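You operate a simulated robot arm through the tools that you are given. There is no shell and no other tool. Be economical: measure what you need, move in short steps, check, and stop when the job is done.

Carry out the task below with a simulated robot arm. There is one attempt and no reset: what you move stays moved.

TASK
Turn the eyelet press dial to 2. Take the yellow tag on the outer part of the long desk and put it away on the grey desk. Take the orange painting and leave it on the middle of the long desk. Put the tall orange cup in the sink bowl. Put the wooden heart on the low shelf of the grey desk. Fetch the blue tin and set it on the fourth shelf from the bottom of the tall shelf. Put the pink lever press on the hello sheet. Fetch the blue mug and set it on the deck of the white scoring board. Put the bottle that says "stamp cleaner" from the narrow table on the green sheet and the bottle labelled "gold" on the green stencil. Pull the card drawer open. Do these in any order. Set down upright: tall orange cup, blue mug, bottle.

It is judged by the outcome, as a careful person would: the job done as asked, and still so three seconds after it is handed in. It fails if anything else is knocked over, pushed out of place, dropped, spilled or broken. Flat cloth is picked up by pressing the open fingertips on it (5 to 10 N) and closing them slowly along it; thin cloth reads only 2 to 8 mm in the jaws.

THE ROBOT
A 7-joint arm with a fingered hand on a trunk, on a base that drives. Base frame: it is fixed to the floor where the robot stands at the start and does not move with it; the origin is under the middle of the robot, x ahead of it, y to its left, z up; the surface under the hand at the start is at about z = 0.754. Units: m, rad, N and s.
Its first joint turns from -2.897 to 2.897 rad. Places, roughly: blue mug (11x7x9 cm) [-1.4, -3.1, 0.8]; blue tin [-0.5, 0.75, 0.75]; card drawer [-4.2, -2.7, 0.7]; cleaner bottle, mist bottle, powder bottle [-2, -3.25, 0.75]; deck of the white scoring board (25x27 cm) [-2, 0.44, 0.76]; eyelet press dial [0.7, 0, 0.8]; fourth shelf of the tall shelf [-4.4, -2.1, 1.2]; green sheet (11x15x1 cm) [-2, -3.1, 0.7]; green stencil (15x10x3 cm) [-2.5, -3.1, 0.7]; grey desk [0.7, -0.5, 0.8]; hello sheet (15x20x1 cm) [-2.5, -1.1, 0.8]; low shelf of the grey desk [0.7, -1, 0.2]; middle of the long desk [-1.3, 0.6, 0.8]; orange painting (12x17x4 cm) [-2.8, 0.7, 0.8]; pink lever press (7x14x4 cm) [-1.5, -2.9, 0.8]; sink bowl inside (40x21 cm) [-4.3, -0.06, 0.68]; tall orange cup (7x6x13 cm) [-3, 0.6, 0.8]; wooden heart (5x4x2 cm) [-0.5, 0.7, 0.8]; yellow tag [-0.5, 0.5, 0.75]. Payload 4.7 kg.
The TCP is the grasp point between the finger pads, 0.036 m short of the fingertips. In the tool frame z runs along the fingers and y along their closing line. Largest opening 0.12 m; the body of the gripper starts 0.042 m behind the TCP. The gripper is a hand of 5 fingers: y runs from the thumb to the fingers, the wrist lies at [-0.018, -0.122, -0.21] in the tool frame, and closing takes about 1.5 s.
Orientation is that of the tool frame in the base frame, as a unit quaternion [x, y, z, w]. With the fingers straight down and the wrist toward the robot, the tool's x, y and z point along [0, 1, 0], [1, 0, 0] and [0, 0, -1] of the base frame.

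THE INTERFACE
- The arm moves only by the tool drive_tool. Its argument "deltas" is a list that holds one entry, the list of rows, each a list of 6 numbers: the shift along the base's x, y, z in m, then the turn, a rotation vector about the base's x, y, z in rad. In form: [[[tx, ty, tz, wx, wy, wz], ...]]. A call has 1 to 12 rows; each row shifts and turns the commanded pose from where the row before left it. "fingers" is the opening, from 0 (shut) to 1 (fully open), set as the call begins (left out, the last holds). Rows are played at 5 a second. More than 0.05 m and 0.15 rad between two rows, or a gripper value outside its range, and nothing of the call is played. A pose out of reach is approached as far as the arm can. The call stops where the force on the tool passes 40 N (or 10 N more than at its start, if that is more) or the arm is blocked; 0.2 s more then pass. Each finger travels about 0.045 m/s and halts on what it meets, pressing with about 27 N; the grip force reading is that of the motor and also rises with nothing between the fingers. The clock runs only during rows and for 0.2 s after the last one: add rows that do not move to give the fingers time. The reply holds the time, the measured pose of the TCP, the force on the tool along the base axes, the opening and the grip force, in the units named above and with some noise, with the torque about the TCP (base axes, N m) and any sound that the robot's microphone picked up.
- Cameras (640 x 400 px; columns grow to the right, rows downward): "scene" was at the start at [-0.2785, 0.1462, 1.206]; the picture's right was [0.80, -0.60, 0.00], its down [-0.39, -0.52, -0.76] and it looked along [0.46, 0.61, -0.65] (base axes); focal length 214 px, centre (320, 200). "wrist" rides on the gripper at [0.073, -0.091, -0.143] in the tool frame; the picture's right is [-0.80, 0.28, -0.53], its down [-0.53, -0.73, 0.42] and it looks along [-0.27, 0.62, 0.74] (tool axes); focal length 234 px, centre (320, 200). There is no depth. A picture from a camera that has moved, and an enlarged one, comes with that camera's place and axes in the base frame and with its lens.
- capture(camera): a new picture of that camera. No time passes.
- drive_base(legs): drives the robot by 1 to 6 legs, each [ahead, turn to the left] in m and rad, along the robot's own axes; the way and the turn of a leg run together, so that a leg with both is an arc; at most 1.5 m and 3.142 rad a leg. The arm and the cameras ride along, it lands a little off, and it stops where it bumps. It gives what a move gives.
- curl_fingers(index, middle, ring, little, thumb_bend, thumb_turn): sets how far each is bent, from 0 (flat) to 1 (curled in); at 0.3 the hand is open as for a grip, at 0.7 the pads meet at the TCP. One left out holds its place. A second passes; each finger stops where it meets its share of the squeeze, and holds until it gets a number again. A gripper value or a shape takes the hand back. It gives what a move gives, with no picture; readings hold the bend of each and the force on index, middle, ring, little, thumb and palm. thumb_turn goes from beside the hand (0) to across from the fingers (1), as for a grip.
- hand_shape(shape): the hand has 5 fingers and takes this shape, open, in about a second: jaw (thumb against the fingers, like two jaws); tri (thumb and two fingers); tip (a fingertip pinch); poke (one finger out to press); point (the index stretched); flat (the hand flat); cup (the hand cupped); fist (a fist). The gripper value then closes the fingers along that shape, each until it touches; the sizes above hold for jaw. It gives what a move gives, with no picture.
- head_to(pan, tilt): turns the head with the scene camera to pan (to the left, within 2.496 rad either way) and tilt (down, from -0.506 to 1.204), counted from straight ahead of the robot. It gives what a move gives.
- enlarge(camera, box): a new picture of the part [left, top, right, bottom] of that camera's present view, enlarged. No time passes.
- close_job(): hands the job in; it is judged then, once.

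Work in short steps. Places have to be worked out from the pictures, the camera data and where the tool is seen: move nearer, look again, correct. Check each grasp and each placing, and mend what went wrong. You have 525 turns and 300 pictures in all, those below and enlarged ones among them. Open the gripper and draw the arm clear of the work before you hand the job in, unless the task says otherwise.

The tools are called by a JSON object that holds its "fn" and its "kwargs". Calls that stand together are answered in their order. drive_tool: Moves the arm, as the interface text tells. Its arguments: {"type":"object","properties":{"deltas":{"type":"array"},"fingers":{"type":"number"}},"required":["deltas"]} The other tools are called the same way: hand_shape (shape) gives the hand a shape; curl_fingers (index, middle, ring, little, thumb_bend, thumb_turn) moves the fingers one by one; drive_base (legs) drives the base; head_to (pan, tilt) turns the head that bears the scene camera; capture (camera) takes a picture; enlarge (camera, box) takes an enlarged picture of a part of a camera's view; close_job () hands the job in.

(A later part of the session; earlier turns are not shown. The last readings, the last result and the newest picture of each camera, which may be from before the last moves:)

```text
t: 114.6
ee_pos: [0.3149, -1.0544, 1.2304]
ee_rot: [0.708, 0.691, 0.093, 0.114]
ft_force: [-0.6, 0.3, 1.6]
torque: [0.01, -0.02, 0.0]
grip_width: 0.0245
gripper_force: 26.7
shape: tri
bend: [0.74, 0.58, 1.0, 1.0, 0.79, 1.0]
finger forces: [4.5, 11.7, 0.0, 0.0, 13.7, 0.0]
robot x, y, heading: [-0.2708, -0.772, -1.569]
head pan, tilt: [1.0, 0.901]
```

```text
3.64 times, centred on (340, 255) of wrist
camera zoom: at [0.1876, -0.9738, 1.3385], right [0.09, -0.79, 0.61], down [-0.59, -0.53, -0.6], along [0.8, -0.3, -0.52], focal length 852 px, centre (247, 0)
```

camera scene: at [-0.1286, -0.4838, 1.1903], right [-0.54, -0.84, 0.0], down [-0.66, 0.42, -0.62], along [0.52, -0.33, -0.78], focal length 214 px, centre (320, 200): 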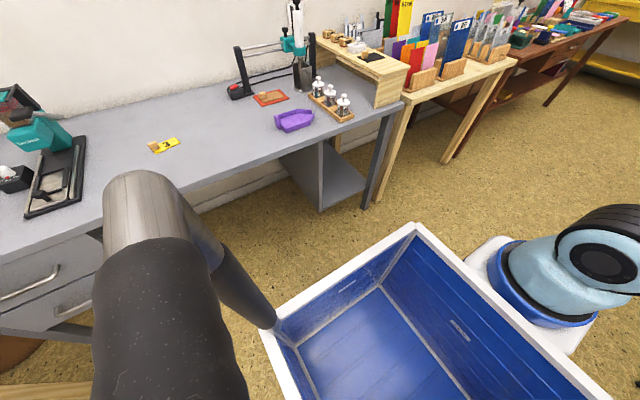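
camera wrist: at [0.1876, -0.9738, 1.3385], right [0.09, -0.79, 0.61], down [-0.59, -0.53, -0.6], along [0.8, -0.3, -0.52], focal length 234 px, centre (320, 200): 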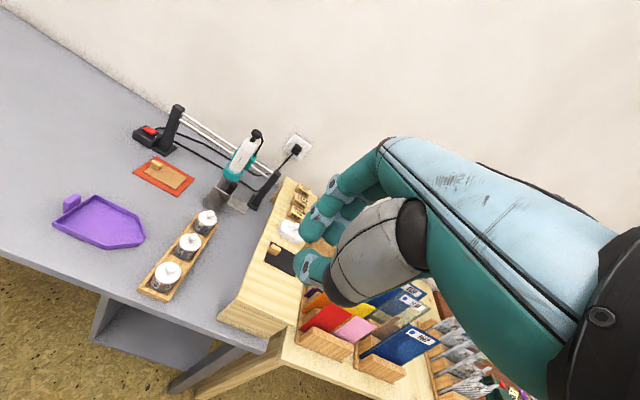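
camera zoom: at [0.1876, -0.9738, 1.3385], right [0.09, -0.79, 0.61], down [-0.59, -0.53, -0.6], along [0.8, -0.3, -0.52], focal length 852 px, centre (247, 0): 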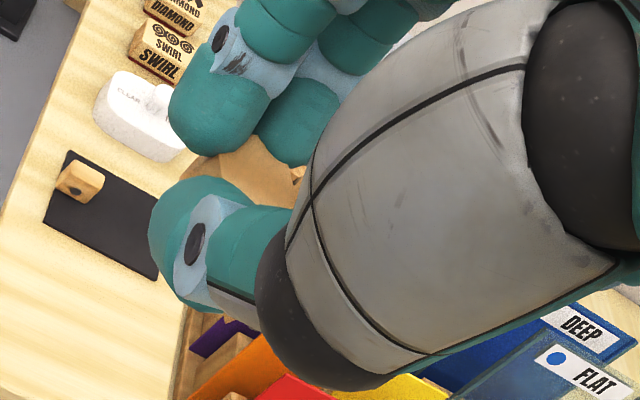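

Heart still held. I pull back to x≈0.24 and descend in front of the desk.

{"fn": "drive_tool", "kwargs": {"deltas": [[[-0.035, 0.0, -0.03, 0, -0.05, 0], [-0.035, 0, -0.03, 0, -0.05, 0], [0, 0, -0.045, 0, 0, 0], [0, 0, -0.045, 0, 0, 0], [0, 0, -0.045, 0, 0, 0], [0, 0, -0.045, 0, 0, 0], [0, 0, -0.045, 0, 0, 0], [0, 0, -0.045, 0, 0, 0], [0, 0, -0.045, 0, 0, 0], [0, 0, -0.045, 0, 0, 0], [0, 0, -0.045, 0, 0, 0], [0, 0, -0.045, 0, 0, 0]]]}}

{"fn": "capture", "kwargs": {"camera": "scene"}}

```text
t: 117.2
ee_pos: [0.2331, -1.0325, 0.7213]
ee_rot: [0.626, 0.759, 0.081, 0.163]
ft_force: [1.1, -2.5, 1.5]
torque: [0.12, 0.16, 0.08]
grip_width: 0.0243
gripper_force: 27.1
shape: tri
bend: [0.74, 0.58, 1.0, 1.0, 0.79, 1.0]
finger forces: [4.2, 11.7, 0.1, 0.0, 13.4, 0.0]
out of reach, approached as far as the arm can: row 11
robot x, y, heading: [-0.2703, -0.7703, -1.565]
head pan, tilt: [1.0, 0.901]
```

```text
241 pictures are left
camera scene: at [-0.1284, -0.4837, 1.1902], right [-0.54, -0.84, 0.0], down [-0.66, 0.42, -0.62], along [0.52, -0.33, -0.78], focal length 214 px, centre (320, 200)
```

scene: 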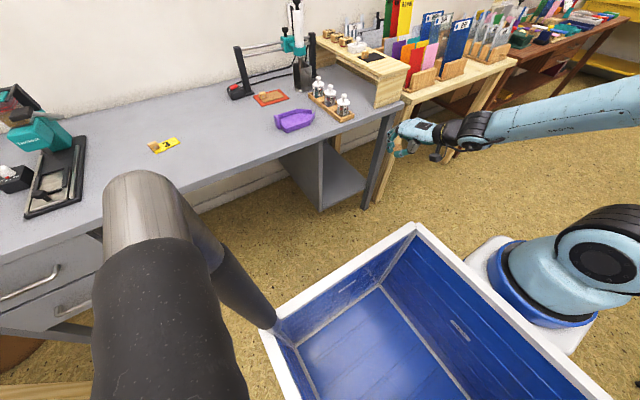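

The elbow sits out sideways, limiting the reach. I stretch the arm out high to let the elbow re-settle, then look.

{"fn": "drive_tool", "kwargs": {"deltas": [[[0, 0, 0.045, 0, 0.1, -0.1], [0, 0, 0.045, 0, 0.1, -0.1], [0, 0, 0.045, 0, 0.1, 0], [0, 0, 0.045, 0, 0.1, 0], [0, 0, 0.045, 0, 0, 0], [0, 0, 0.045, 0, 0, 0], [0, 0, 0.045, 0, 0, 0], [0, 0, 0.045, 0, 0, 0], [0, 0, 0.045, 0, 0, 0], [0.03, 0, 0.03, 0, 0, 0], [0.045, 0, 0.0, 0, 0, 0], [0.045, 0, 0.0, 0, 0, 0]]]}}

{"fn": "drive_tool", "kwargs": {"deltas": [[[0.045, 0, 0.0, 0, 0, 0], [0.045, 0, 0.0, 0, 0, 0], [0.045, 0, 0.0, 0, 0, 0], [0.045, 0, 0.0, 0, 0, 0], [0.045, 0, 0.0, 0, 0, 0]]]}}

{"fn": "head_to", "kwargs": {"pan": 0.7, "tilt": 0.3}}

{"fn": "capture", "kwargs": {"camera": "scene"}}

```text
t: 119.8
ee_pos: [0.3659, -1.042, 1.1219]
ee_rot: [0.778, 0.626, -0.037, 0.032]
ft_force: [0.0, -0.7, 2.2]
torque: [0.01, -0.04, -0.01]
grip_width: 0.0242
gripper_force: 26.9
shape: tri
bend: [0.74, 0.58, 1.0, 1.0, 0.79, 1.0]
finger forces: [3.8, 11.9, 0.0, 0.0, 13.1, 0.0]
out of reach, approached as far as the arm can: row 9, 10, 11, 12
robot x, y, heading: [-0.2709, -0.7739, -1.565]
head pan, tilt: [1.0, 0.901]
```

```text
t: 121.0
ee_pos: [0.5546, -1.034, 1.0508]
ee_rot: [0.779, 0.626, -0.036, 0.031]
ft_force: [-0.4, 0.1, 1.4]
torque: [-0.03, -0.04, 0.01]
grip_width: 0.0242
gripper_force: 26.8
shape: tri
bend: [0.74, 0.58, 1.0, 1.0, 0.79, 1.0]
finger forces: [3.7, 11.9, 0.0, 0.0, 13.1, 0.0]
out of reach, approached as far as the arm can: row 1, 2, 3, 4, 5
robot x, y, heading: [-0.2723, -0.7665, -1.569]
head pan, tilt: [1.0, 0.901]
```

```text
t: 122.0
ee_pos: [0.5548, -1.0341, 1.0498]
ee_rot: [0.777, 0.627, -0.038, 0.031]
ft_force: [-1.3, 1.3, -0.6]
torque: [0.0, 0.0, -0.01]
grip_width: 0.024
gripper_force: 27.5
shape: tri
bend: [0.74, 0.58, 1.0, 1.0, 0.79, 1.0]
finger forces: [3.6, 11.8, 0.0, 0.0, 12.9, 0.0]
robot x, y, heading: [-0.2717, -0.7709, -1.567]
head pan, tilt: [0.7, 0.3]
```

```text
240 pictures are left
camera scene: at [-0.1314, -0.5144, 1.2424], right [-0.76, -0.65, 0.0], down [-0.19, 0.23, -0.95], along [0.62, -0.73, -0.3], focal length 214 px, centre (320, 200)
```

scene: 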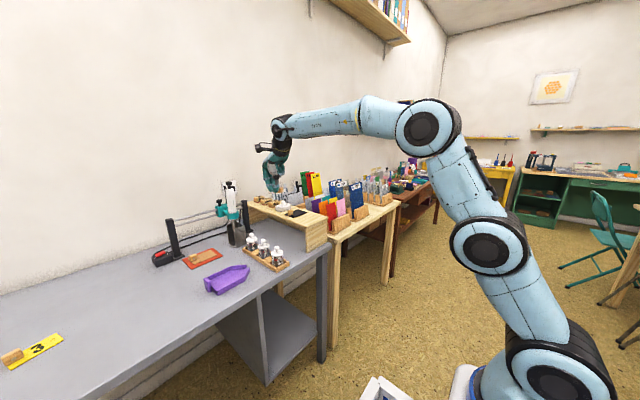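

Now the elbow is up. I draw back to x≈0.24 at this height and descend again.

{"fn": "drive_tool", "kwargs": {"deltas": [[[-0.045, 0, 0, 0, 0, 0.05], [-0.045, 0, 0, 0, 0, 0.05], [-0.045, 0, 0, 0, 0, 0.05], [-0.045, 0, 0, 0, 0, 0.05], [-0.045, 0, 0, 0, -0.1, 0], [-0.045, 0, 0, 0, -0.1, 0], [-0.045, 0, 0, 0, -0.1, 0], [0, 0, -0.045, 0, 0, 0], [0, 0, -0.045, 0, 0, 0], [0, 0, -0.045, 0, 0, 0]]]}}

{"fn": "capture", "kwargs": {"camera": "scene"}}

```text
t: 124.2
ee_pos: [0.2483, -1.0212, 0.7861]
ee_rot: [0.707, 0.69, 0.075, 0.137]
ft_force: [-0.2, -0.2, 0.2]
torque: [-0.01, 0.0, 0.0]
grip_width: 0.0241
gripper_force: 27.1
shape: tri
bend: [0.74, 0.59, 1.0, 1.0, 0.8, 1.0]
finger forces: [3.3, 11.5, 0.0, 0.1, 12.4, 0.0]
out of reach, approached as far as the arm can: row 1, 2, 3, 4
robot x, y, heading: [-0.2727, -0.7709, -1.57]
head pan, tilt: [0.7, 0.3]
```

```text
239 pictures are left
camera scene: at [-0.1317, -0.5144, 1.2425], right [-0.76, -0.65, 0.0], down [-0.19, 0.23, -0.96], along [0.62, -0.73, -0.3], focal length 214 px, centre (320, 200)
```

scene: 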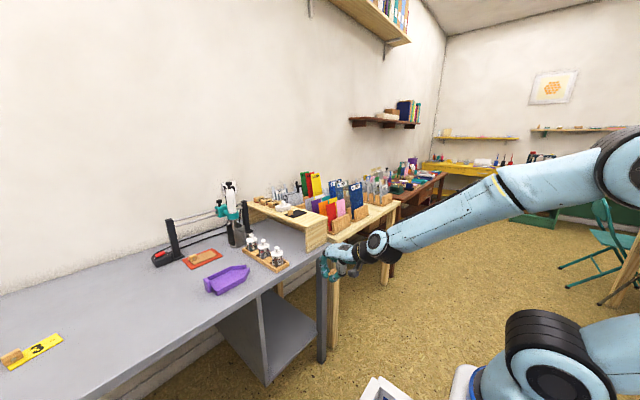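

Elbow is high and back, no reach flags in the last rows. I continue down.

{"fn": "drive_tool", "kwargs": {"deltas": [[[0, 0, -0.045, 0, 0, 0], [0, 0, -0.045, 0, 0, 0], [0, 0, -0.045, 0, 0, 0], [0, 0, -0.045, 0, 0, 0], [0, 0, -0.045, 0, 0, 0]]]}}

{"fn": "capture", "kwargs": {"camera": "scene"}}

```text
t: 125.4
ee_pos: [0.2475, -1.0205, 0.5593]
ee_rot: [0.707, 0.69, 0.074, 0.136]
ft_force: [0.1, -0.8, -0.1]
torque: [-0.03, 0.02, -0.02]
grip_width: 0.0237
gripper_force: 27.1
shape: tri
bend: [0.75, 0.59, 1.0, 1.0, 0.8, 1.0]
finger forces: [3.3, 11.4, 0.1, 0.0, 12.2, 0.0]
robot x, y, heading: [-0.2695, -0.7715, -1.567]
head pan, tilt: [0.7, 0.3]
```

```text
238 pictures are left
camera scene: at [-0.1316, -0.5144, 1.2425], right [-0.76, -0.65, 0.0], down [-0.19, 0.23, -0.96], along [0.62, -0.73, -0.3], focal length 214 px, centre (320, 200)
```

scene: 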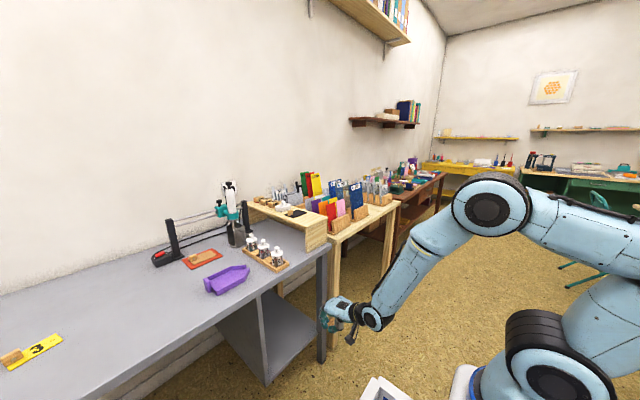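

Works well: elbow up, hand at z 0.56. I continue down and start moving in under the desk edge.

{"fn": "drive_tool", "kwargs": {"deltas": [[[0, 0, -0.045, 0, 0, 0], [0, 0, -0.045, 0, 0, 0], [0.01, 0, -0.045, 0, 0, 0], [0.03, 0, -0.03, 0, 0, 0], [0.04, 0, -0.01, 0, 0, 0]]]}}

{"fn": "capture", "kwargs": {"camera": "wrist"}}

{"fn": "capture", "kwargs": {"camera": "scene"}}

```text
t: 126.6
ee_pos: [0.3279, -1.0223, 0.3839]
ee_rot: [0.708, 0.689, 0.072, 0.136]
ft_force: [0.4, -0.2, 0.2]
torque: [0.01, -0.01, 0.01]
grip_width: 0.0239
gripper_force: 26.9
shape: tri
bend: [0.75, 0.59, 1.0, 1.0, 0.8, 1.0]
finger forces: [3.2, 11.4, 0.1, 0.0, 12.0, 0.0]
robot x, y, heading: [-0.2704, -0.769, -1.567]
head pan, tilt: [0.7, 0.3]
```

```text
237 pictures are left
camera wrist: at [0.2006, -0.9342, 0.4885], right [0.08, -0.75, 0.65], down [-0.6, -0.56, -0.57], along [0.8, -0.34, -0.5], focal length 234 px, centre (320, 200)
```

wrist: 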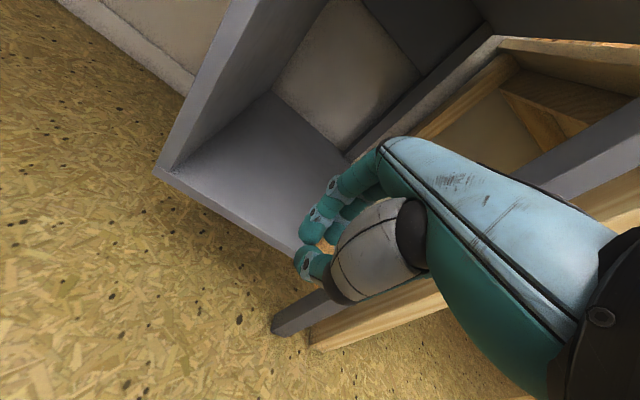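

```text
236 pictures are left
camera scene: at [-0.1314, -0.5145, 1.2425], right [-0.76, -0.65, 0.0], down [-0.19, 0.23, -0.96], along [0.62, -0.73, -0.3], focal length 214 px, centre (320, 200)
```

scene: 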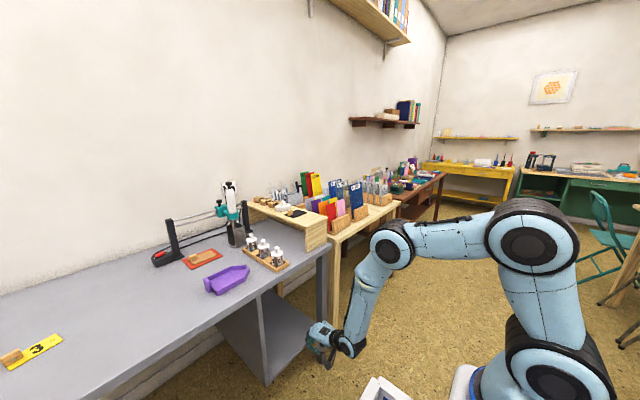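

Shelf surface z≈0.235 from the wrist view. I move in to x≈0.53 and lower toward the shelf.

{"fn": "drive_tool", "kwargs": {"deltas": [[[0.04, 0.003, -0.01, 0, 0, 0], [0.04, 0.003, -0.01, 0, 0, 0], [0.04, 0.003, -0.01, 0, 0, 0], [0.04, 0, -0.01, 0, 0, 0], [0.04, 0, -0.02, 0, 0, 0]]]}}

{"fn": "capture", "kwargs": {"camera": "wrist"}}

```text
t: 127.8
ee_pos: [0.5277, -1.0121, 0.3238]
ee_rot: [0.707, 0.69, 0.072, 0.136]
ft_force: [-0.3, 0.3, -0.2]
torque: [-0.01, 0.04, -0.02]
grip_width: 0.024
gripper_force: 26.9
shape: tri
bend: [0.75, 0.59, 1.0, 1.0, 0.8, 1.0]
finger forces: [3.2, 11.4, 0.0, 0.0, 12.0, 0.1]
robot x, y, heading: [-0.2731, -0.7712, -1.568]
head pan, tilt: [0.7, 0.3]
```

```text
235 pictures are left
camera wrist: at [0.4006, -0.9249, 0.4282], right [0.08, -0.75, 0.65], down [-0.6, -0.56, -0.57], along [0.8, -0.34, -0.5], focal length 234 px, centre (320, 200)
```

wrist: 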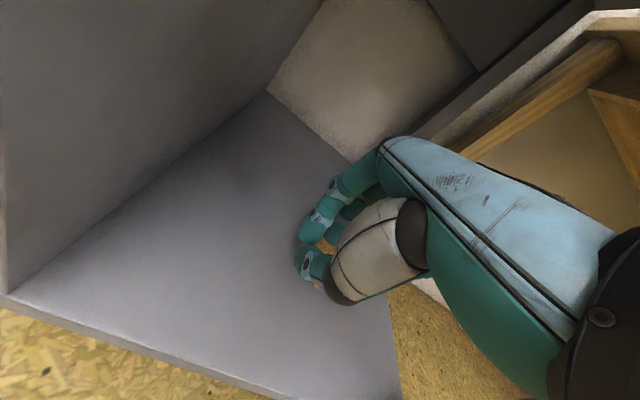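

Well over the shelf. I lower slowly until contact.

{"fn": "drive_tool", "kwargs": {"deltas": [[[0, 0, -0.015, 0, 0, 0], [0, 0, -0.01, 0, 0, 0], [0, 0, -0.008, 0, 0, 0], [0, 0, -0.005, 0, 0, 0], [0, 0, -0.004, 0, 0, 0], [0, 0, 0, 0, 0, 0]]]}}

{"fn": "enlarge", "kwargs": {"camera": "wrist", "box": [240, 180, 440, 340]}}

```text
t: 129.2
ee_pos: [0.5269, -1.012, 0.2829]
ee_rot: [0.707, 0.69, 0.073, 0.137]
ft_force: [-0.1, 1.0, -0.9]
torque: [-0.01, -0.02, 0.02]
grip_width: 0.0239
gripper_force: 27.2
shape: tri
bend: [0.75, 0.59, 1.0, 1.0, 0.8, 1.0]
finger forces: [3.1, 11.3, 0.0, 0.0, 12.0, 0.0]
robot x, y, heading: [-0.2726, -0.7681, -1.564]
head pan, tilt: [0.7, 0.3]
```

```text
2.50 times, centred on (340, 260) of wrist
camera zoom: at [0.4008, -0.9246, 0.3865], right [0.08, -0.75, 0.65], down [-0.6, -0.56, -0.57], along [0.8, -0.34, -0.5], focal length 585 px, centre (270, 50)
```

zoom: 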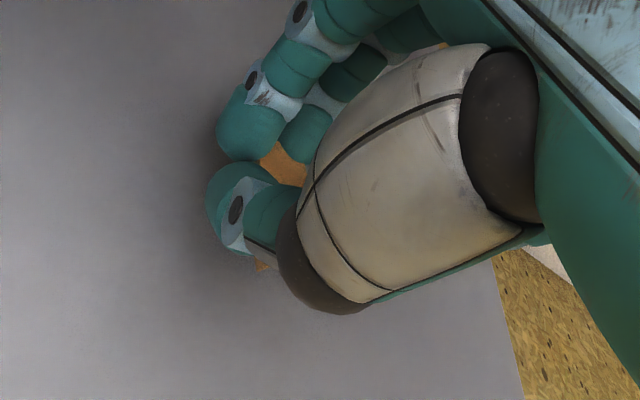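

{"fn": "drive_tool", "kwargs": {"deltas": [[[0, 0, -0.006, 0, 0, 0], [0, 0, -0.005, 0, 0, 0], [0, 0, -0.005, 0, 0, 0], [0, 0, 0, 0, 0, 0]]]}}

```text
t: 130.2
ee_pos: [0.5273, -1.013, 0.2657]
ee_rot: [0.707, 0.69, 0.074, 0.137]
ft_force: [1.1, -0.2, -0.5]
torque: [0.04, -0.01, -0.02]
grip_width: 0.0236
gripper_force: 26.3
shape: tri
bend: [0.75, 0.59, 1.0, 1.0, 0.8, 1.0]
finger forces: [3.2, 11.3, 0.1, 0.0, 12.0, 0.1]
robot x, y, heading: [-0.2721, -0.7695, -1.571]
head pan, tilt: [0.7, 0.3]
```

{"fn": "drive_tool", "kwargs": {"deltas": [[[0, 0, -0.006, 0, 0, 0], [0, 0, -0.006, 0, 0, 0], [0, 0, -0.006, 0, 0, 0], [0, 0, 0, 0, 0, 0]]]}}

```text
t: 131.2
ee_pos: [0.5281, -1.0124, 0.2502]
ee_rot: [0.707, 0.689, 0.074, 0.138]
ft_force: [-2.6, 0.7, 13.3]
torque: [0.13, -0.13, 0.04]
grip_width: 0.0209
gripper_force: 27.3
shape: tri
bend: [0.75, 0.74, 1.0, 1.0, 0.82, 1.0]
finger forces: [17.3, 0.0, 0.1, 0.0, 0.0, 0.0]
robot x, y, heading: [-0.2667, -0.7727, -1.566]
head pan, tilt: [0.7, 0.3]
```

Contact at z≈0.252. I open and rise slightly.

{"fn": "drive_tool", "kwargs": {"deltas": [[[0, 0, 0.003, 0, 0, 0], [0, 0, 0, 0, 0, 0], [0, 0, 0, 0, 0, 0], [0, 0, 0, 0, 0, 0], [0, 0, 0, 0, 0, 0], [0, 0, 0, 0, 0, 0], [0, 0, 0.02, 0, 0, 0], [0, 0, 0.03, 0, 0, 0]]], "fingers": 0.8}}

{"fn": "capture", "kwargs": {"camera": "wrist"}}

```text
t: 133.0
ee_pos: [0.5232, -1.0128, 0.2968]
ee_rot: [0.707, 0.691, 0.07, 0.134]
ft_force: [-1.2, 0.1, -0.1]
torque: [0.01, -0.09, 0.01]
grip_width: 0.0956
gripper_force: 0.0
shape: tri
bend: [0.26, 0.34, 0.99, 0.99, 0.52, 0.99]
finger forces: [0.0, 0.0, 0.0, 0.0, 0.1, 0.1]
robot x, y, heading: [-0.272, -0.7704, -1.568]
head pan, tilt: [0.7, 0.3]
```

```text
233 pictures are left
camera wrist: at [0.3973, -0.9251, 0.4017], right [0.09, -0.75, 0.65], down [-0.6, -0.56, -0.57], along [0.79, -0.34, -0.5], focal length 234 px, centre (320, 200)
```

wrist: 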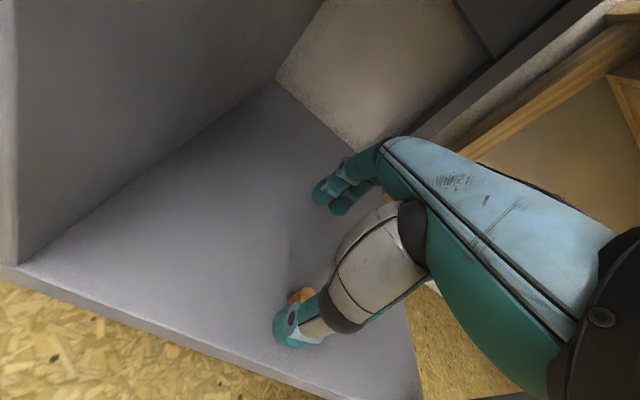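

The heart appears beside the thumb. I rise a little more to make sure it stays on the shelf.

{"fn": "drive_tool", "kwargs": {"deltas": [[[0, 0, 0.04, 0, 0, 0], [0, 0, 0.04, 0, 0, 0]]]}}

{"fn": "capture", "kwargs": {"camera": "wrist"}}

```text
t: 133.6
ee_pos: [0.5263, -1.0119, 0.3799]
ee_rot: [0.707, 0.69, 0.072, 0.135]
ft_force: [-0.8, 0.4, -0.7]
torque: [0.03, -0.1, -0.02]
grip_width: 0.0955
gripper_force: 0.0
shape: tri
bend: [0.26, 0.34, 0.99, 0.99, 0.52, 0.99]
finger forces: [0.0, 0.0, 0.0, 0.0, 0.0, 0.0]
robot x, y, heading: [-0.2688, -0.7707, -1.568]
head pan, tilt: [0.7, 0.3]
```

```text
232 pictures are left
camera wrist: at [0.3991, -0.9245, 0.4853], right [0.09, -0.75, 0.65], down [-0.6, -0.56, -0.57], along [0.8, -0.34, -0.5], focal length 234 px, centre (320, 200)
```

wrist: 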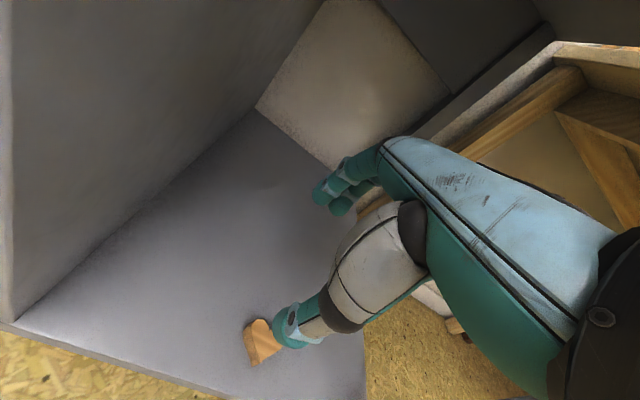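

The heart lies on the low shelf. I withdraw the hand and raise it.

{"fn": "drive_tool", "kwargs": {"deltas": [[[-0.04, 0, 0.01, 0, 0, 0], [-0.045, 0, 0, 0, 0, 0], [-0.045, 0, 0, 0, 0, 0], [-0.045, 0, 0, 0, 0, 0], [-0.045, 0, 0.01, 0, 0, 0], [-0.045, 0, 0.01, 0, 0, 0], [0, 0, 0.045, 0, 0, 0], [0, 0, 0.045, 0, 0, 0], [0, 0, 0.045, 0, 0, 0], [0, 0, 0.045, 0, 0, 0], [0, 0, 0.045, 0, 0, 0], [0, 0, 0.045, 0, 0, 0]]]}}

{"fn": "drive_tool", "kwargs": {"deltas": [[[0, 0, 0.045, 0, 0, 0], [0, 0, 0.045, 0, 0, 0], [0, 0, 0.045, 0, 0, 0], [0, 0, 0.045, 0, 0, 0], [0, 0, 0.045, 0, 0, 0], [0, 0, 0.045, 0, 0, 0], [0, 0, 0.045, 0, 0.1, 0], [0, 0, 0.045, 0, 0.1, 0], [0, 0, 0.02, 0, 0.1, 0]]]}}

{"fn": "head_to", "kwargs": {"pan": 2.3, "tilt": 0.5}}

{"fn": "capture", "kwargs": {"camera": "scene"}}

```text
t: 136.2
ee_pos: [0.2621, -1.0127, 0.6819]
ee_rot: [0.707, 0.69, 0.073, 0.136]
ft_force: [0.0, -1.0, -1.0]
torque: [0.02, 0.01, 0.01]
grip_width: 0.0956
gripper_force: 0.0
shape: tri
bend: [0.26, 0.34, 0.99, 0.99, 0.52, 0.99]
finger forces: [0.0, 0.0, 0.0, 0.0, 0.0, 0.1]
robot x, y, heading: [-0.2715, -0.7714, -1.566]
head pan, tilt: [0.7, 0.3]
```

```text
t: 138.2
ee_pos: [0.2643, -1.0054, 0.9752]
ee_rot: [0.711, 0.701, -0.018, 0.052]
ft_force: [1.0, 0.4, -0.7]
torque: [-0.04, -0.01, -0.01]
grip_width: 0.0959
gripper_force: 0.0
shape: tri
bend: [0.26, 0.34, 0.99, 0.99, 0.52, 0.99]
finger forces: [0.0, 0.0, 0.0, 0.1, 0.0, 0.1]
out of reach, approached as far as the arm can: row 8, 9
robot x, y, heading: [-0.2691, -0.7758, -1.567]
head pan, tilt: [0.7, 0.3]
```

```text
t: 139.9
ee_pos: [0.2647, -1.0051, 0.9749]
ee_rot: [0.711, 0.701, -0.017, 0.054]
ft_force: [0.2, -0.5, -0.9]
torque: [0.0, 0.01, 0.02]
grip_width: 0.0955
gripper_force: 0.0
shape: tri
bend: [0.26, 0.34, 0.99, 0.99, 0.52, 0.99]
finger forces: [0.0, 0.1, 0.1, 0.0, 0.0, 0.0]
robot x, y, heading: [-0.2709, -0.7695, -1.569]
head pan, tilt: [2.3, 0.499]
```

```text
231 pictures are left
camera scene: at [-0.1244, -0.3823, 1.2241], right [0.67, -0.74, 0.0], down [-0.36, -0.32, -0.88], along [0.65, 0.59, -0.48], focal length 214 px, centre (320, 200)
```

scene: 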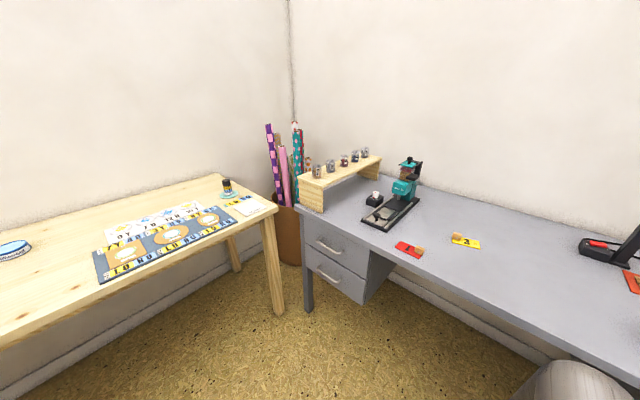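

All stands fine. Next the tin: I turn the robot around in place to face the long desk.

{"fn": "drive_base", "kwargs": {"legs": [[0, 3.138]]}}

{"fn": "drive_base", "kwargs": {"legs": [[0.35, 0]]}}

{"fn": "head_to", "kwargs": {"pan": 0.0, "tilt": 0.6}}

{"fn": "capture", "kwargs": {"camera": "scene"}}

```text
t: 147.5
ee_pos: [-0.794, -0.5101, 0.9752]
ee_rot: [-0.682, 0.729, 0.05, 0.018]
ft_force: [0.2, -0.2, 0.9]
torque: [0.03, -0.01, -0.03]
grip_width: 0.0959
gripper_force: 0.1
shape: tri
bend: [0.26, 0.34, 0.99, 0.99, 0.52, 0.99]
finger forces: [0.0, 0.0, 0.0, 0.0, 0.0, 0.0]
robot x, y, heading: [-0.2695, -0.7717, 1.519]
head pan, tilt: [2.3, 0.499]
```

```text
t: 149.8
ee_pos: [-0.7779, -0.1591, 0.9749]
ee_rot: [-0.682, 0.73, 0.051, 0.018]
ft_force: [0.7, -0.1, 0.1]
torque: [0.01, 0.01, 0.0]
grip_width: 0.0959
gripper_force: 0.1
shape: tri
bend: [0.26, 0.34, 0.99, 0.99, 0.52, 0.99]
finger forces: [0.1, 0.0, 0.1, 0.0, 0.0, 0.1]
robot x, y, heading: [-0.2583, -0.4213, 1.522]
head pan, tilt: [2.3, 0.499]
```

```text
t: 151.9
ee_pos: [-0.7769, -0.1588, 0.9747]
ee_rot: [-0.682, 0.73, 0.051, 0.019]
ft_force: [-0.3, -0.3, -0.3]
torque: [0.01, -0.01, 0.04]
grip_width: 0.0959
gripper_force: 0.1
shape: tri
bend: [0.26, 0.34, 0.99, 0.99, 0.52, 0.99]
finger forces: [0.1, 0.0, 0.0, 0.0, 0.1, 0.0]
robot x, y, heading: [-0.2548, -0.4196, 1.518]
head pan, tilt: [0.0, 0.6]
```

```text
230 pictures are left
camera scene: at [-0.3458, -0.6593, 1.215], right [1.0, -0.05, 0.0], down [-0.03, -0.56, -0.83], along [0.04, 0.82, -0.56], focal length 214 px, centre (320, 200)
```

scene: 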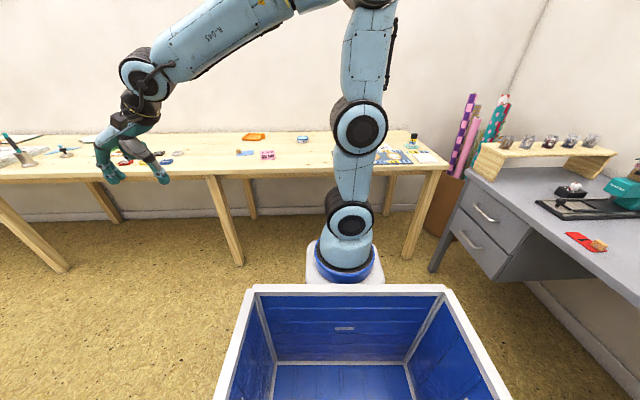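

I swing the hand around to the front while turning its yaw; for the shelf I want the wrist to the left (yaw 0) and later a forward tilt.

{"fn": "drive_tool", "kwargs": {"deltas": [[[0.01, 0.045, 0.01, 0, 0, -0.13], [0.015, 0.045, 0.01, 0, 0, -0.13], [0.02, 0.042, 0.01, 0, 0, -0.13], [0.022, 0.042, 0.01, 0, 0, -0.13], [0.025, 0.042, 0, 0, 0, -0.13], [0.025, 0.042, 0, 0, 0, -0.13], [0.028, 0.04, 0, 0, 0, -0.13], [0.03, 0.038, 0, 0, 0, -0.13], [0.035, 0.034, 0, 0, 0, -0.13], [0.035, 0.034, 0, 0, 0, -0.13], [0.035, 0.034, 0, 0, 0, -0.13], [0.035, 0.034, 0, 0, 0, -0.13]]]}}

{"fn": "drive_tool", "kwargs": {"deltas": [[[0.01, 0.0, 0, 0, 0, -0.13], [0.01, 0.0, 0, 0, 0, -0.13], [0.01, 0, 0, 0, 0, -0.13], [0.01, 0, 0, 0, 0, -0.13], [0.01, 0.0, 0, 0, 0, -0.13], [0.01, 0.0, 0, 0, 0, -0.13], [0.01, 0, 0, 0, 0, -0.13], [0.01, 0, 0, 0, 0, -0.13], [0, 0, 0, 0, 0, -0.13], [0, 0, 0, 0, 0, -0.13], [0, 0, 0, 0, 0, -0.13], [0, 0, 0, 0, 0, -0.08]]]}}

{"fn": "capture", "kwargs": {"camera": "wrist"}}

{"fn": "capture", "kwargs": {"camera": "scene"}}

```text
t: 154.6
ee_pos: [-0.4612, 0.3157, 1.0173]
ee_rot: [0.031, 0.998, 0.023, 0.049]
ft_force: [-0.1, -0.2, 1.2]
torque: [0.0, -0.01, -0.01]
grip_width: 0.0958
gripper_force: 0.1
shape: tri
bend: [0.26, 0.34, 0.99, 0.99, 0.52, 0.99]
finger forces: [0.1, 0.0, 0.0, 0.0, 0.1, 0.1]
robot x, y, heading: [-0.2539, -0.4199, 1.526]
head pan, tilt: [0.0, 0.6]
```

```text
t: 157.2
ee_pos: [-0.3828, 0.3136, 1.015]
ee_rot: [0.706, 0.706, -0.016, 0.052]
ft_force: [-0.1, -0.3, -0.5]
torque: [0.0, 0.01, 0.0]
grip_width: 0.096
gripper_force: 0.0
shape: tri
bend: [0.26, 0.34, 0.99, 0.99, 0.52, 0.99]
finger forces: [0.1, 0.0, 0.0, 0.1, 0.0, 0.0]
robot x, y, heading: [-0.2556, -0.4221, 1.523]
head pan, tilt: [0.0, 0.6]
```

```text
229 pictures are left
camera wrist: at [-0.4808, 0.4003, 1.1468], right [0.25, -0.75, 0.61], down [-0.71, -0.57, -0.41], along [0.66, -0.33, -0.68], focal length 234 px, centre (320, 200)
```

wrist: 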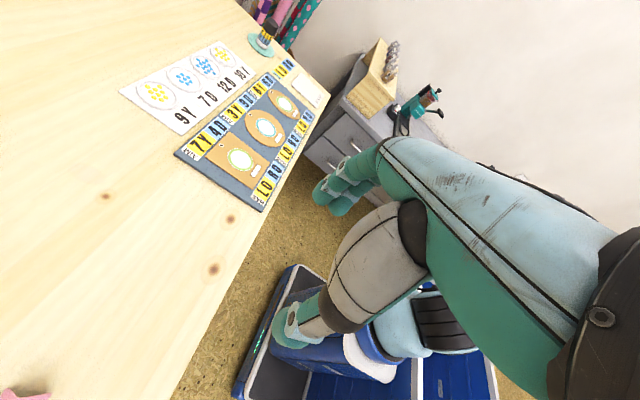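

```text
228 pictures are left
camera scene: at [-0.3458, -0.6593, 1.215], right [1.0, -0.05, 0.0], down [-0.03, -0.56, -0.83], along [0.04, 0.82, -0.56], focal length 214 px, centre (320, 200)
```

scene: 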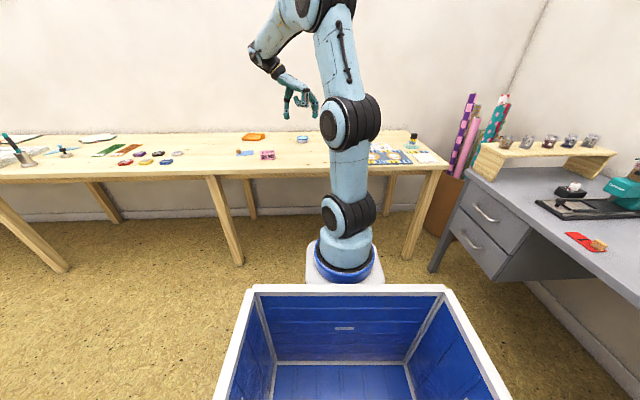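

Yaw is now 0. I tilt 0.7 rad toward the desk while moving to ~14 cm behind the tin along the approach line.

{"fn": "drive_tool", "kwargs": {"deltas": [[[-0.001, 0.04, 0.0, 0.1, 0.007, 0], [-0.001, 0.04, 0, 0.1, 0.007, 0], [-0.001, 0.04, 0, 0.1, 0.007, 0], [-0.001, 0.04, 0, 0.1, 0.007, 0], [-0.001, 0.04, 0, 0.1, 0.007, 0], [-0.001, 0.04, 0, 0.1, 0.007, 0], [-0.001, 0.04, 0, 0.1, 0.007, 0], [0, 0, -0.04, 0, 0, 0], [0, 0, -0.04, 0, 0, 0]]], "fingers": 1.0}}

{"fn": "capture", "kwargs": {"camera": "wrist"}}

{"fn": "enlarge", "kwargs": {"camera": "scene", "box": [220, 60, 380, 170]}}

```text
t: 159.2
ee_pos: [-0.389, 0.5927, 0.9362]
ee_rot: [0.68, 0.67, 0.21, -0.212]
ft_force: [0.1, -0.4, 2.0]
torque: [-0.06, 0.03, -0.05]
grip_width: 0.1196
gripper_force: 0.0
shape: tri
bend: [0.3, 0.3, 0.99, 0.99, 0.3, 0.98]
finger forces: [0.0, 0.1, 0.0, 0.0, 0.0, 0.0]
robot x, y, heading: [-0.256, -0.4226, 1.519]
head pan, tilt: [0.0, 0.6]
```

```text
227 pictures are left
camera wrist: at [-0.4807, 0.5725, 1.0963], right [0.27, -0.96, -0.03], down [-0.74, -0.19, -0.65], along [0.62, 0.19, -0.76], focal length 234 px, centre (320, 200)
```

wrist: 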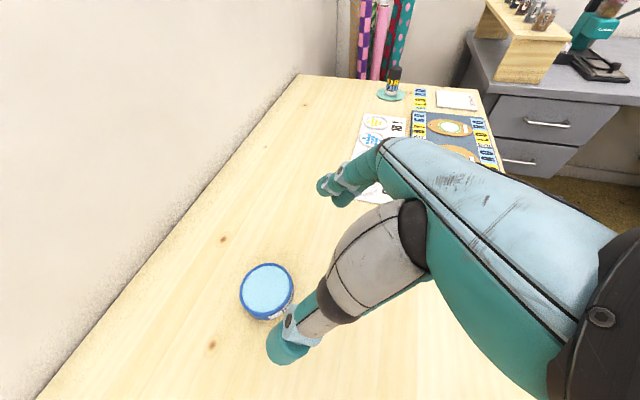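

```text
3.64 times, centred on (300, 115) of scene
camera zoom: at [-0.3457, -0.6594, 1.215], right [1.0, -0.05, 0.0], down [-0.03, -0.56, -0.83], along [0.04, 0.82, -0.56], focal length 780 px, centre (393, 509)
```

zoom: 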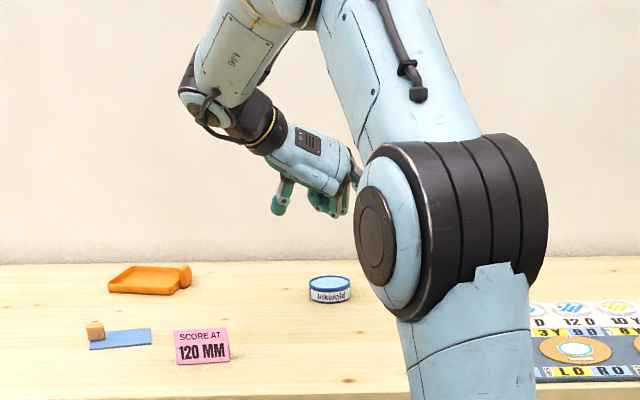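

Tin centre at (-0.394, 0.676), top z≈0.79, diameter 7.2 cm. I approach along the tilted line.

{"fn": "drive_tool", "kwargs": {"deltas": [[[-0.001, 0.017, -0.035, 0, 0, 0], [-0.001, 0.017, -0.035, 0, 0, 0], [-0.001, 0.017, -0.035, 0, 0, 0], [-0.001, 0.012, -0.02, 0, 0, 0], [0, 0, 0, 0, 0, 0]]]}}

{"fn": "capture", "kwargs": {"camera": "wrist"}}

{"fn": "enlarge", "kwargs": {"camera": "scene", "box": [220, 60, 380, 170]}}

```text
t: 160.3
ee_pos: [-0.3931, 0.6565, 0.8105]
ee_rot: [0.68, 0.67, 0.21, -0.211]
ft_force: [0.3, -0.1, 0.7]
torque: [0.01, 0.01, -0.01]
grip_width: 0.1195
gripper_force: 0.1
shape: tri
bend: [0.3, 0.3, 0.99, 0.99, 0.3, 0.98]
finger forces: [0.0, 0.0, 0.1, 0.0, 0.0, 0.1]
robot x, y, heading: [-0.2513, -0.4179, 1.52]
head pan, tilt: [0.0, 0.6]
```

```text
225 pictures are left
camera wrist: at [-0.4848, 0.6375, 0.9696], right [0.27, -0.96, -0.03], down [-0.74, -0.19, -0.65], along [0.62, 0.19, -0.76], focal length 234 px, centre (320, 200)
```

wrist: 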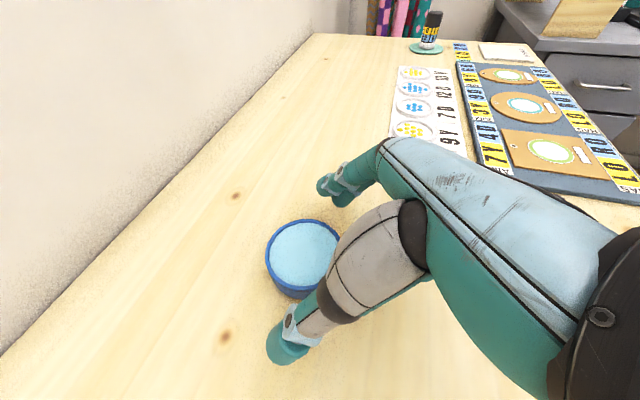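

```text
3.64 times, centred on (300, 115) of scene
camera zoom: at [-0.3458, -0.6592, 1.215], right [1.0, -0.05, 0.0], down [-0.03, -0.56, -0.82], along [0.04, 0.82, -0.57], focal length 780 px, centre (393, 509)
```

zoom: 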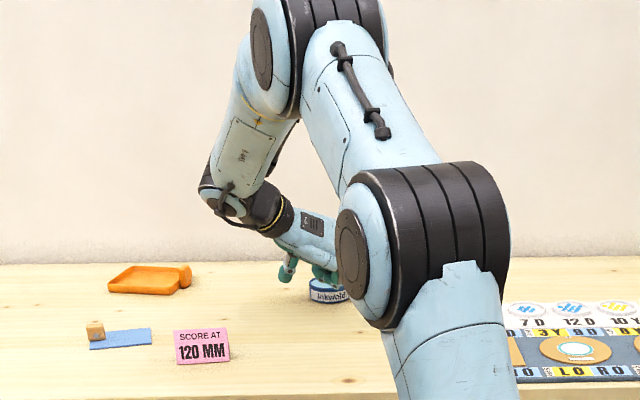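

{"fn": "drive_tool", "kwargs": {"deltas": [[[-0.004, 0.004, -0.009, 0, 0, 0], [0, 0, -0.004, 0, 0, 0], [0, 0, 0, 0, 0, 0]]]}}

{"fn": "drive_tool", "kwargs": {"deltas": [[[0, 0, 0, 0, 0, 0], [0, 0, 0, 0, 0, 0], [0, 0, 0, 0, 0, 0], [0, 0, 0, 0, 0, 0], [0, 0, 0, 0, 0, 0], [0, 0, 0, 0, 0, 0], [0, 0, 0, 0, 0, 0]]], "fingers": 0.0}}

{"fn": "capture", "kwargs": {"camera": "wrist"}}

```text
t: 161.2
ee_pos: [-0.3963, 0.6617, 0.7967]
ee_rot: [0.679, 0.671, 0.211, -0.21]
ft_force: [-1.1, 0.0, 0.2]
torque: [-0.02, -0.03, 0.0]
grip_width: 0.12
gripper_force: 0.1
shape: tri
bend: [0.3, 0.3, 0.99, 0.99, 0.3, 0.98]
finger forces: [0.0, 0.0, 0.1, 0.1, 0.0, 0.0]
robot x, y, heading: [-0.2549, -0.4223, 1.526]
head pan, tilt: [0.0, 0.6]
```

```text
t: 162.8
ee_pos: [-0.3972, 0.6617, 0.7968]
ee_rot: [0.679, 0.671, 0.21, -0.21]
ft_force: [-0.7, -0.8, 3.5]
torque: [0.06, -0.01, 0.04]
grip_width: 0.059
gripper_force: 26.7
shape: tri
bend: [0.74, 0.44, 1.0, 1.0, 0.71, 1.0]
finger forces: [11.6, 12.5, 0.0, 0.1, 22.6, 0.0]
robot x, y, heading: [-0.2527, -0.4219, 1.52]
head pan, tilt: [0.0, 0.6]
```

```text
223 pictures are left
camera wrist: at [-0.4889, 0.6412, 0.9575], right [0.27, -0.96, -0.03], down [-0.74, -0.19, -0.65], along [0.62, 0.19, -0.76], focal length 234 px, centre (320, 200)
```

wrist: 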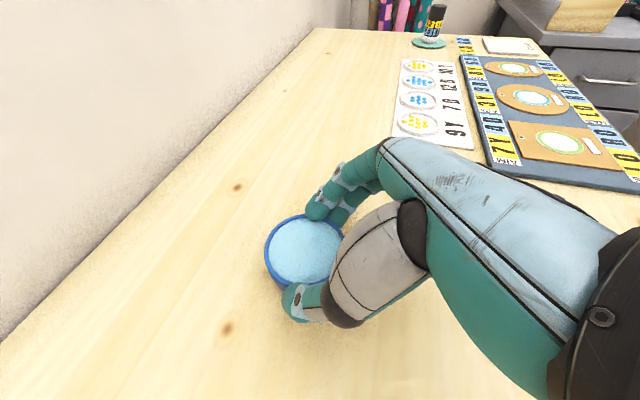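

The grip is behind the tin's centre (59 mm chord). I open, move 2 cm further over it and regrip.

{"fn": "drive_tool", "kwargs": {"deltas": [[[0, 0, 0, 0, 0, 0], [0, 0, 0, 0, 0, 0], [0, 0, 0, 0, 0, 0], [0, 0, 0, 0, 0, 0], [0, 0, 0, 0, 0, 0], [0, 0.012, 0, 0, 0, 0], [-0.002, 0.012, 0, 0, 0, 0], [0, 0, 0, 0, 0, 0]]], "fingers": 1.0}}

{"fn": "drive_tool", "kwargs": {"deltas": [[[0, 0, 0, 0, 0, 0], [0, 0, 0, 0, 0, 0], [0, 0, 0, 0, 0, 0], [0, 0, 0, 0, 0, 0], [0, 0, 0, 0, 0, 0], [0, 0, 0, 0, 0, 0], [0, 0, 0, 0, 0, 0]]], "fingers": 0.0}}

{"fn": "capture", "kwargs": {"camera": "wrist"}}

```text
t: 164.6
ee_pos: [-0.3998, 0.6841, 0.7968]
ee_rot: [0.68, 0.671, 0.21, -0.21]
ft_force: [0.2, -1.6, 1.7]
torque: [-0.01, -0.17, -0.12]
grip_width: 0.1198
gripper_force: 0.1
shape: tri
bend: [0.3, 0.3, 0.99, 0.99, 0.3, 0.98]
finger forces: [1.8, 1.6, 0.1, 0.1, 0.1, 0.0]
robot x, y, heading: [-0.2544, -0.4184, 1.518]
head pan, tilt: [0.0, 0.6]
```

```text
t: 166.2
ee_pos: [-0.4001, 0.684, 0.7982]
ee_rot: [0.679, 0.671, 0.21, -0.211]
ft_force: [-0.9, -1.3, 3.7]
torque: [0.07, -0.19, -0.03]
grip_width: 0.0559
gripper_force: 18.9
shape: tri
bend: [0.33, 0.3, 1.0, 1.0, 0.68, 1.0]
finger forces: [5.5, 8.8, 0.1, 0.0, 13.5, 0.1]
robot x, y, heading: [-0.2523, -0.4219, 1.522]
head pan, tilt: [0.0, 0.6]
```

```text
222 pictures are left
camera wrist: at [-0.4911, 0.6647, 0.9574], right [0.27, -0.96, -0.03], down [-0.74, -0.19, -0.65], along [0.62, 0.19, -0.76], focal length 234 px, centre (320, 200)
```

wrist: 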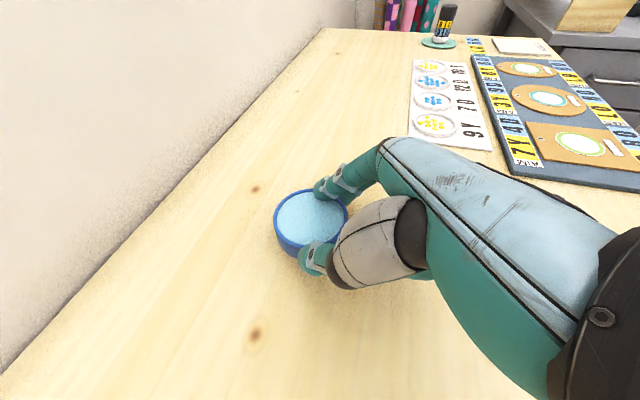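

The tin got nudged to about (-0.377, 0.71) and the fingers sat on its rim. I open, lift, recentre and come down again.

{"fn": "drive_tool", "kwargs": {"deltas": [[[0, 0, 0, 0, 0, 0], [0, 0, 0, 0, 0, 0], [0, 0, 0, 0, 0, 0], [0, -0.01, 0.02, 0, 0, 0], [0, -0.02, 0.035, 0, 0, 0], [0.012, 0.0, 0.0, 0, 0, 0], [0.012, 0, 0, 0, 0, 0]]], "fingers": 1.0}}

{"fn": "capture", "kwargs": {"camera": "wrist"}}

```text
t: 167.8
ee_pos: [-0.3746, 0.6537, 0.8533]
ee_rot: [0.68, 0.671, 0.21, -0.21]
ft_force: [0.1, 0.5, 0.3]
torque: [0.02, -0.02, 0.0]
grip_width: 0.1197
gripper_force: 0.1
shape: tri
bend: [0.3, 0.3, 0.99, 0.99, 0.3, 0.98]
finger forces: [0.1, 0.0, 0.0, 0.0, 0.1, 0.0]
robot x, y, heading: [-0.2564, -0.4245, 1.524]
head pan, tilt: [0.0, 0.6]
```

```text
221 pictures are left
camera wrist: at [-0.4668, 0.6351, 1.012], right [0.27, -0.96, -0.02], down [-0.74, -0.19, -0.65], along [0.62, 0.19, -0.76], focal length 234 px, centre (320, 200)
```

wrist: 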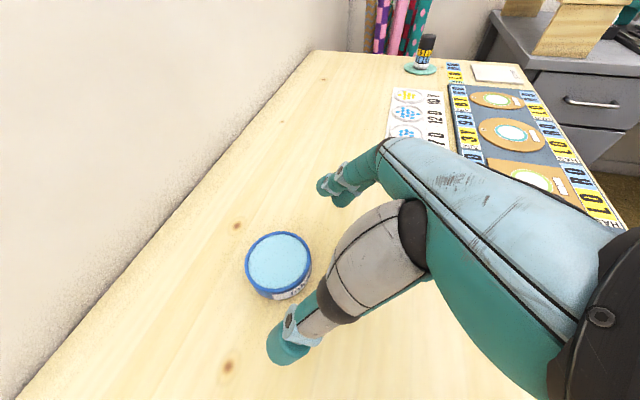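

Aligned in x now; tin at (-0.375, 0.710). I go forward and down around it and close.

{"fn": "drive_tool", "kwargs": {"deltas": [[[0, 0.018, -0.025, 0, 0, 0], [0, 0.018, -0.022, 0, 0, 0], [0, 0.018, -0.016, 0, 0, 0], [0, 0, 0, 0, 0, 0]]]}}

{"fn": "capture", "kwargs": {"camera": "wrist"}}

```text
t: 168.8
ee_pos: [-0.3744, 0.7095, 0.7901]
ee_rot: [0.68, 0.671, 0.21, -0.211]
ft_force: [0.0, -0.4, -0.3]
torque: [-0.01, -0.01, -0.01]
grip_width: 0.1195
gripper_force: 0.1
shape: tri
bend: [0.3, 0.3, 0.99, 0.99, 0.3, 0.98]
finger forces: [0.0, 0.1, 0.0, 0.0, 0.1, 0.1]
robot x, y, heading: [-0.2542, -0.421, 1.523]
head pan, tilt: [0.0, 0.6]
```

```text
220 pictures are left
camera wrist: at [-0.4662, 0.6895, 0.9496], right [0.27, -0.96, -0.03], down [-0.74, -0.19, -0.65], along [0.62, 0.19, -0.76], focal length 234 px, centre (320, 200)
```

wrist: 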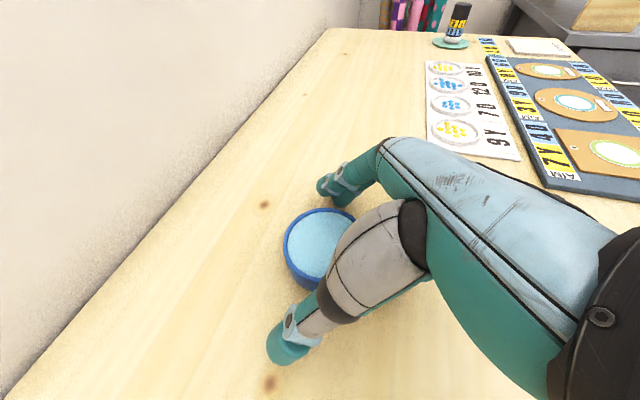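

{"fn": "drive_tool", "kwargs": {"deltas": [[[0, 0, 0, 0, 0, 0], [0, 0, 0, 0, 0, 0], [0, 0, 0, 0, 0, 0], [0, 0, 0, 0, 0, 0], [0, 0, 0, 0, 0, 0], [0, 0, 0, 0, 0, 0], [0, 0, 0, 0, 0, 0], [0, 0, 0, 0, 0, 0]]], "fingers": 0.0}}

{"fn": "capture", "kwargs": {"camera": "wrist"}}

```text
t: 170.6
ee_pos: [-0.3752, 0.7098, 0.7887]
ee_rot: [0.679, 0.671, 0.21, -0.21]
ft_force: [-0.6, 1.2, 0.1]
torque: [-0.01, 0.01, 0.01]
grip_width: 0.0628
gripper_force: 27.3
shape: tri
bend: [0.74, 0.39, 1.0, 1.0, 0.72, 1.0]
finger forces: [12.0, 12.0, 0.0, 0.0, 23.7, 0.0]
robot x, y, heading: [-0.2573, -0.4189, 1.523]
head pan, tilt: [0.0, 0.6]
```

```text
219 pictures are left
camera wrist: at [-0.4663, 0.6894, 0.9495], right [0.27, -0.96, -0.03], down [-0.74, -0.19, -0.65], along [0.62, 0.19, -0.76], focal length 234 px, centre (320, 200)
```

wrist: 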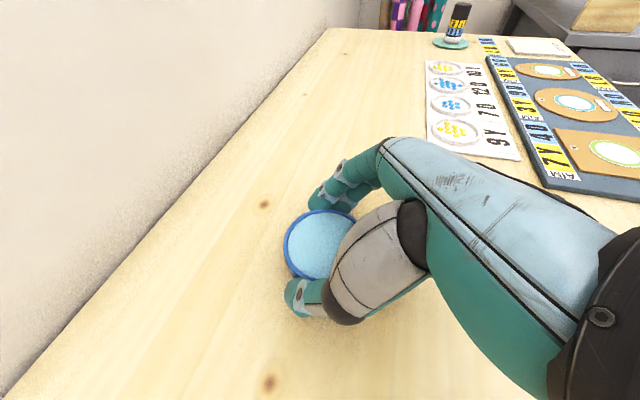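

Good balanced grip (63 mm). I lift.

{"fn": "drive_tool", "kwargs": {"deltas": [[[0, 0, 0.03, 0, 0, 0], [0, -0.01, 0.045, 0, 0, 0], [0, -0.02, 0.045, 0, 0, 0], [0, -0.03, 0.04, 0, 0, 0], [0, -0.04, 0.03, 0, 0, 0], [0, -0.045, 0.02, 0, 0, 0]]]}}

{"fn": "capture", "kwargs": {"camera": "wrist"}}

```text
t: 171.9
ee_pos: [-0.3761, 0.5635, 0.9982]
ee_rot: [0.68, 0.671, 0.209, -0.21]
ft_force: [-0.3, 1.0, -3.9]
torque: [0.02, 0.0, 0.0]
grip_width: 0.0625
gripper_force: 27.0
shape: tri
bend: [0.74, 0.39, 1.0, 1.0, 0.72, 1.0]
finger forces: [11.7, 12.6, 0.1, 0.0, 23.7, 0.0]
robot x, y, heading: [-0.2541, -0.4208, 1.526]
head pan, tilt: [0.0, 0.6]
```

```text
218 pictures are left
camera wrist: at [-0.467, 0.544, 1.1584], right [0.27, -0.96, -0.02], down [-0.74, -0.19, -0.65], along [0.62, 0.19, -0.76], focal length 234 px, centre (320, 200)
```

wrist: 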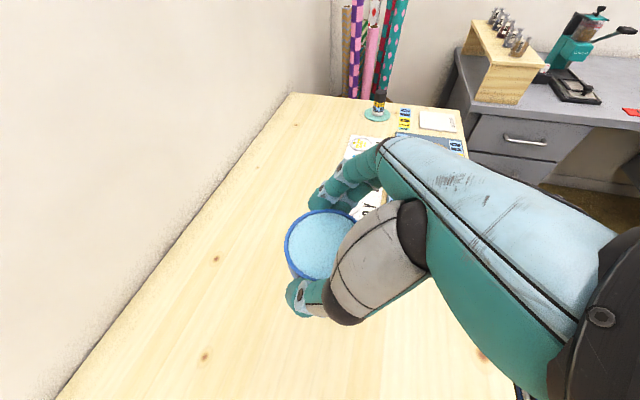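

The tin is held. I retract the hand above the robot's front for driving.

{"fn": "drive_tool", "kwargs": {"deltas": [[[0, -0.045, 0.02, 0, 0, 0], [0, -0.045, 0.02, 0, 0, 0], [0, -0.045, 0.02, 0, 0, 0], [0.01, -0.045, 0.02, 0, 0, 0], [0.01, -0.045, 0.0, 0, 0, 0], [0.01, -0.045, 0.0, 0, 0, 0]]]}}

{"fn": "drive_base", "kwargs": {"legs": [[0, 1.6]]}}

{"fn": "head_to", "kwargs": {"pan": 0.0, "tilt": 0.35}}

{"fn": "capture", "kwargs": {"camera": "scene"}}

```text
refused: row 4 steps farther than a row can; nothing moved
```

```text
t: 176.2
ee_pos: [-1.2342, -0.5715, 0.9997]
ee_rot: [-0.007, 0.955, -0.004, -0.297]
ft_force: [0.0, 0.1, -2.3]
torque: [0.0, -0.03, 0.04]
grip_width: 0.0624
gripper_force: 26.8
shape: tri
bend: [0.74, 0.39, 1.0, 1.0, 0.72, 1.0]
finger forces: [11.7, 12.3, 0.1, 0.1, 23.5, 0.0]
robot x, y, heading: [-0.2558, -0.42, 3.121]
head pan, tilt: [0.0, 0.6]
```

```text
t: 177.0
ee_pos: [-1.2336, -0.5716, 1.0001]
ee_rot: [-0.008, 0.955, -0.004, -0.297]
ft_force: [0.3, 0.1, -3.0]
torque: [-0.02, -0.02, -0.01]
grip_width: 0.0625
gripper_force: 26.9
shape: tri
bend: [0.74, 0.39, 1.0, 1.0, 0.72, 1.0]
finger forces: [11.8, 12.2, 0.1, 0.1, 23.5, 0.1]
robot x, y, heading: [-0.2529, -0.4174, 3.123]
head pan, tilt: [0.0, 0.351]
```

```text
217 pictures are left
camera scene: at [-0.0187, -0.5066, 1.2378], right [0.02, 1.0, 0.0], down [0.34, -0.01, -0.94], along [-0.94, 0.02, -0.34], focal length 214 px, centre (320, 200)
```

scene: 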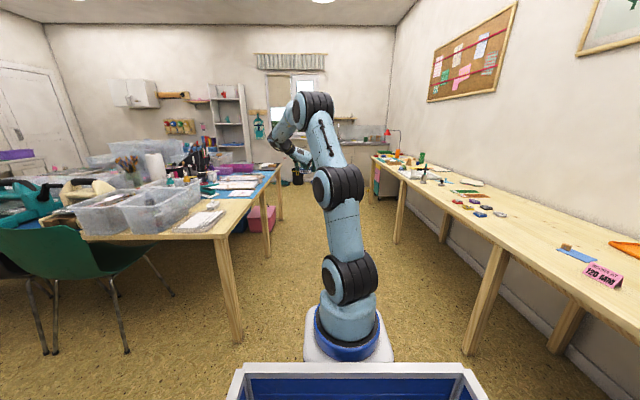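

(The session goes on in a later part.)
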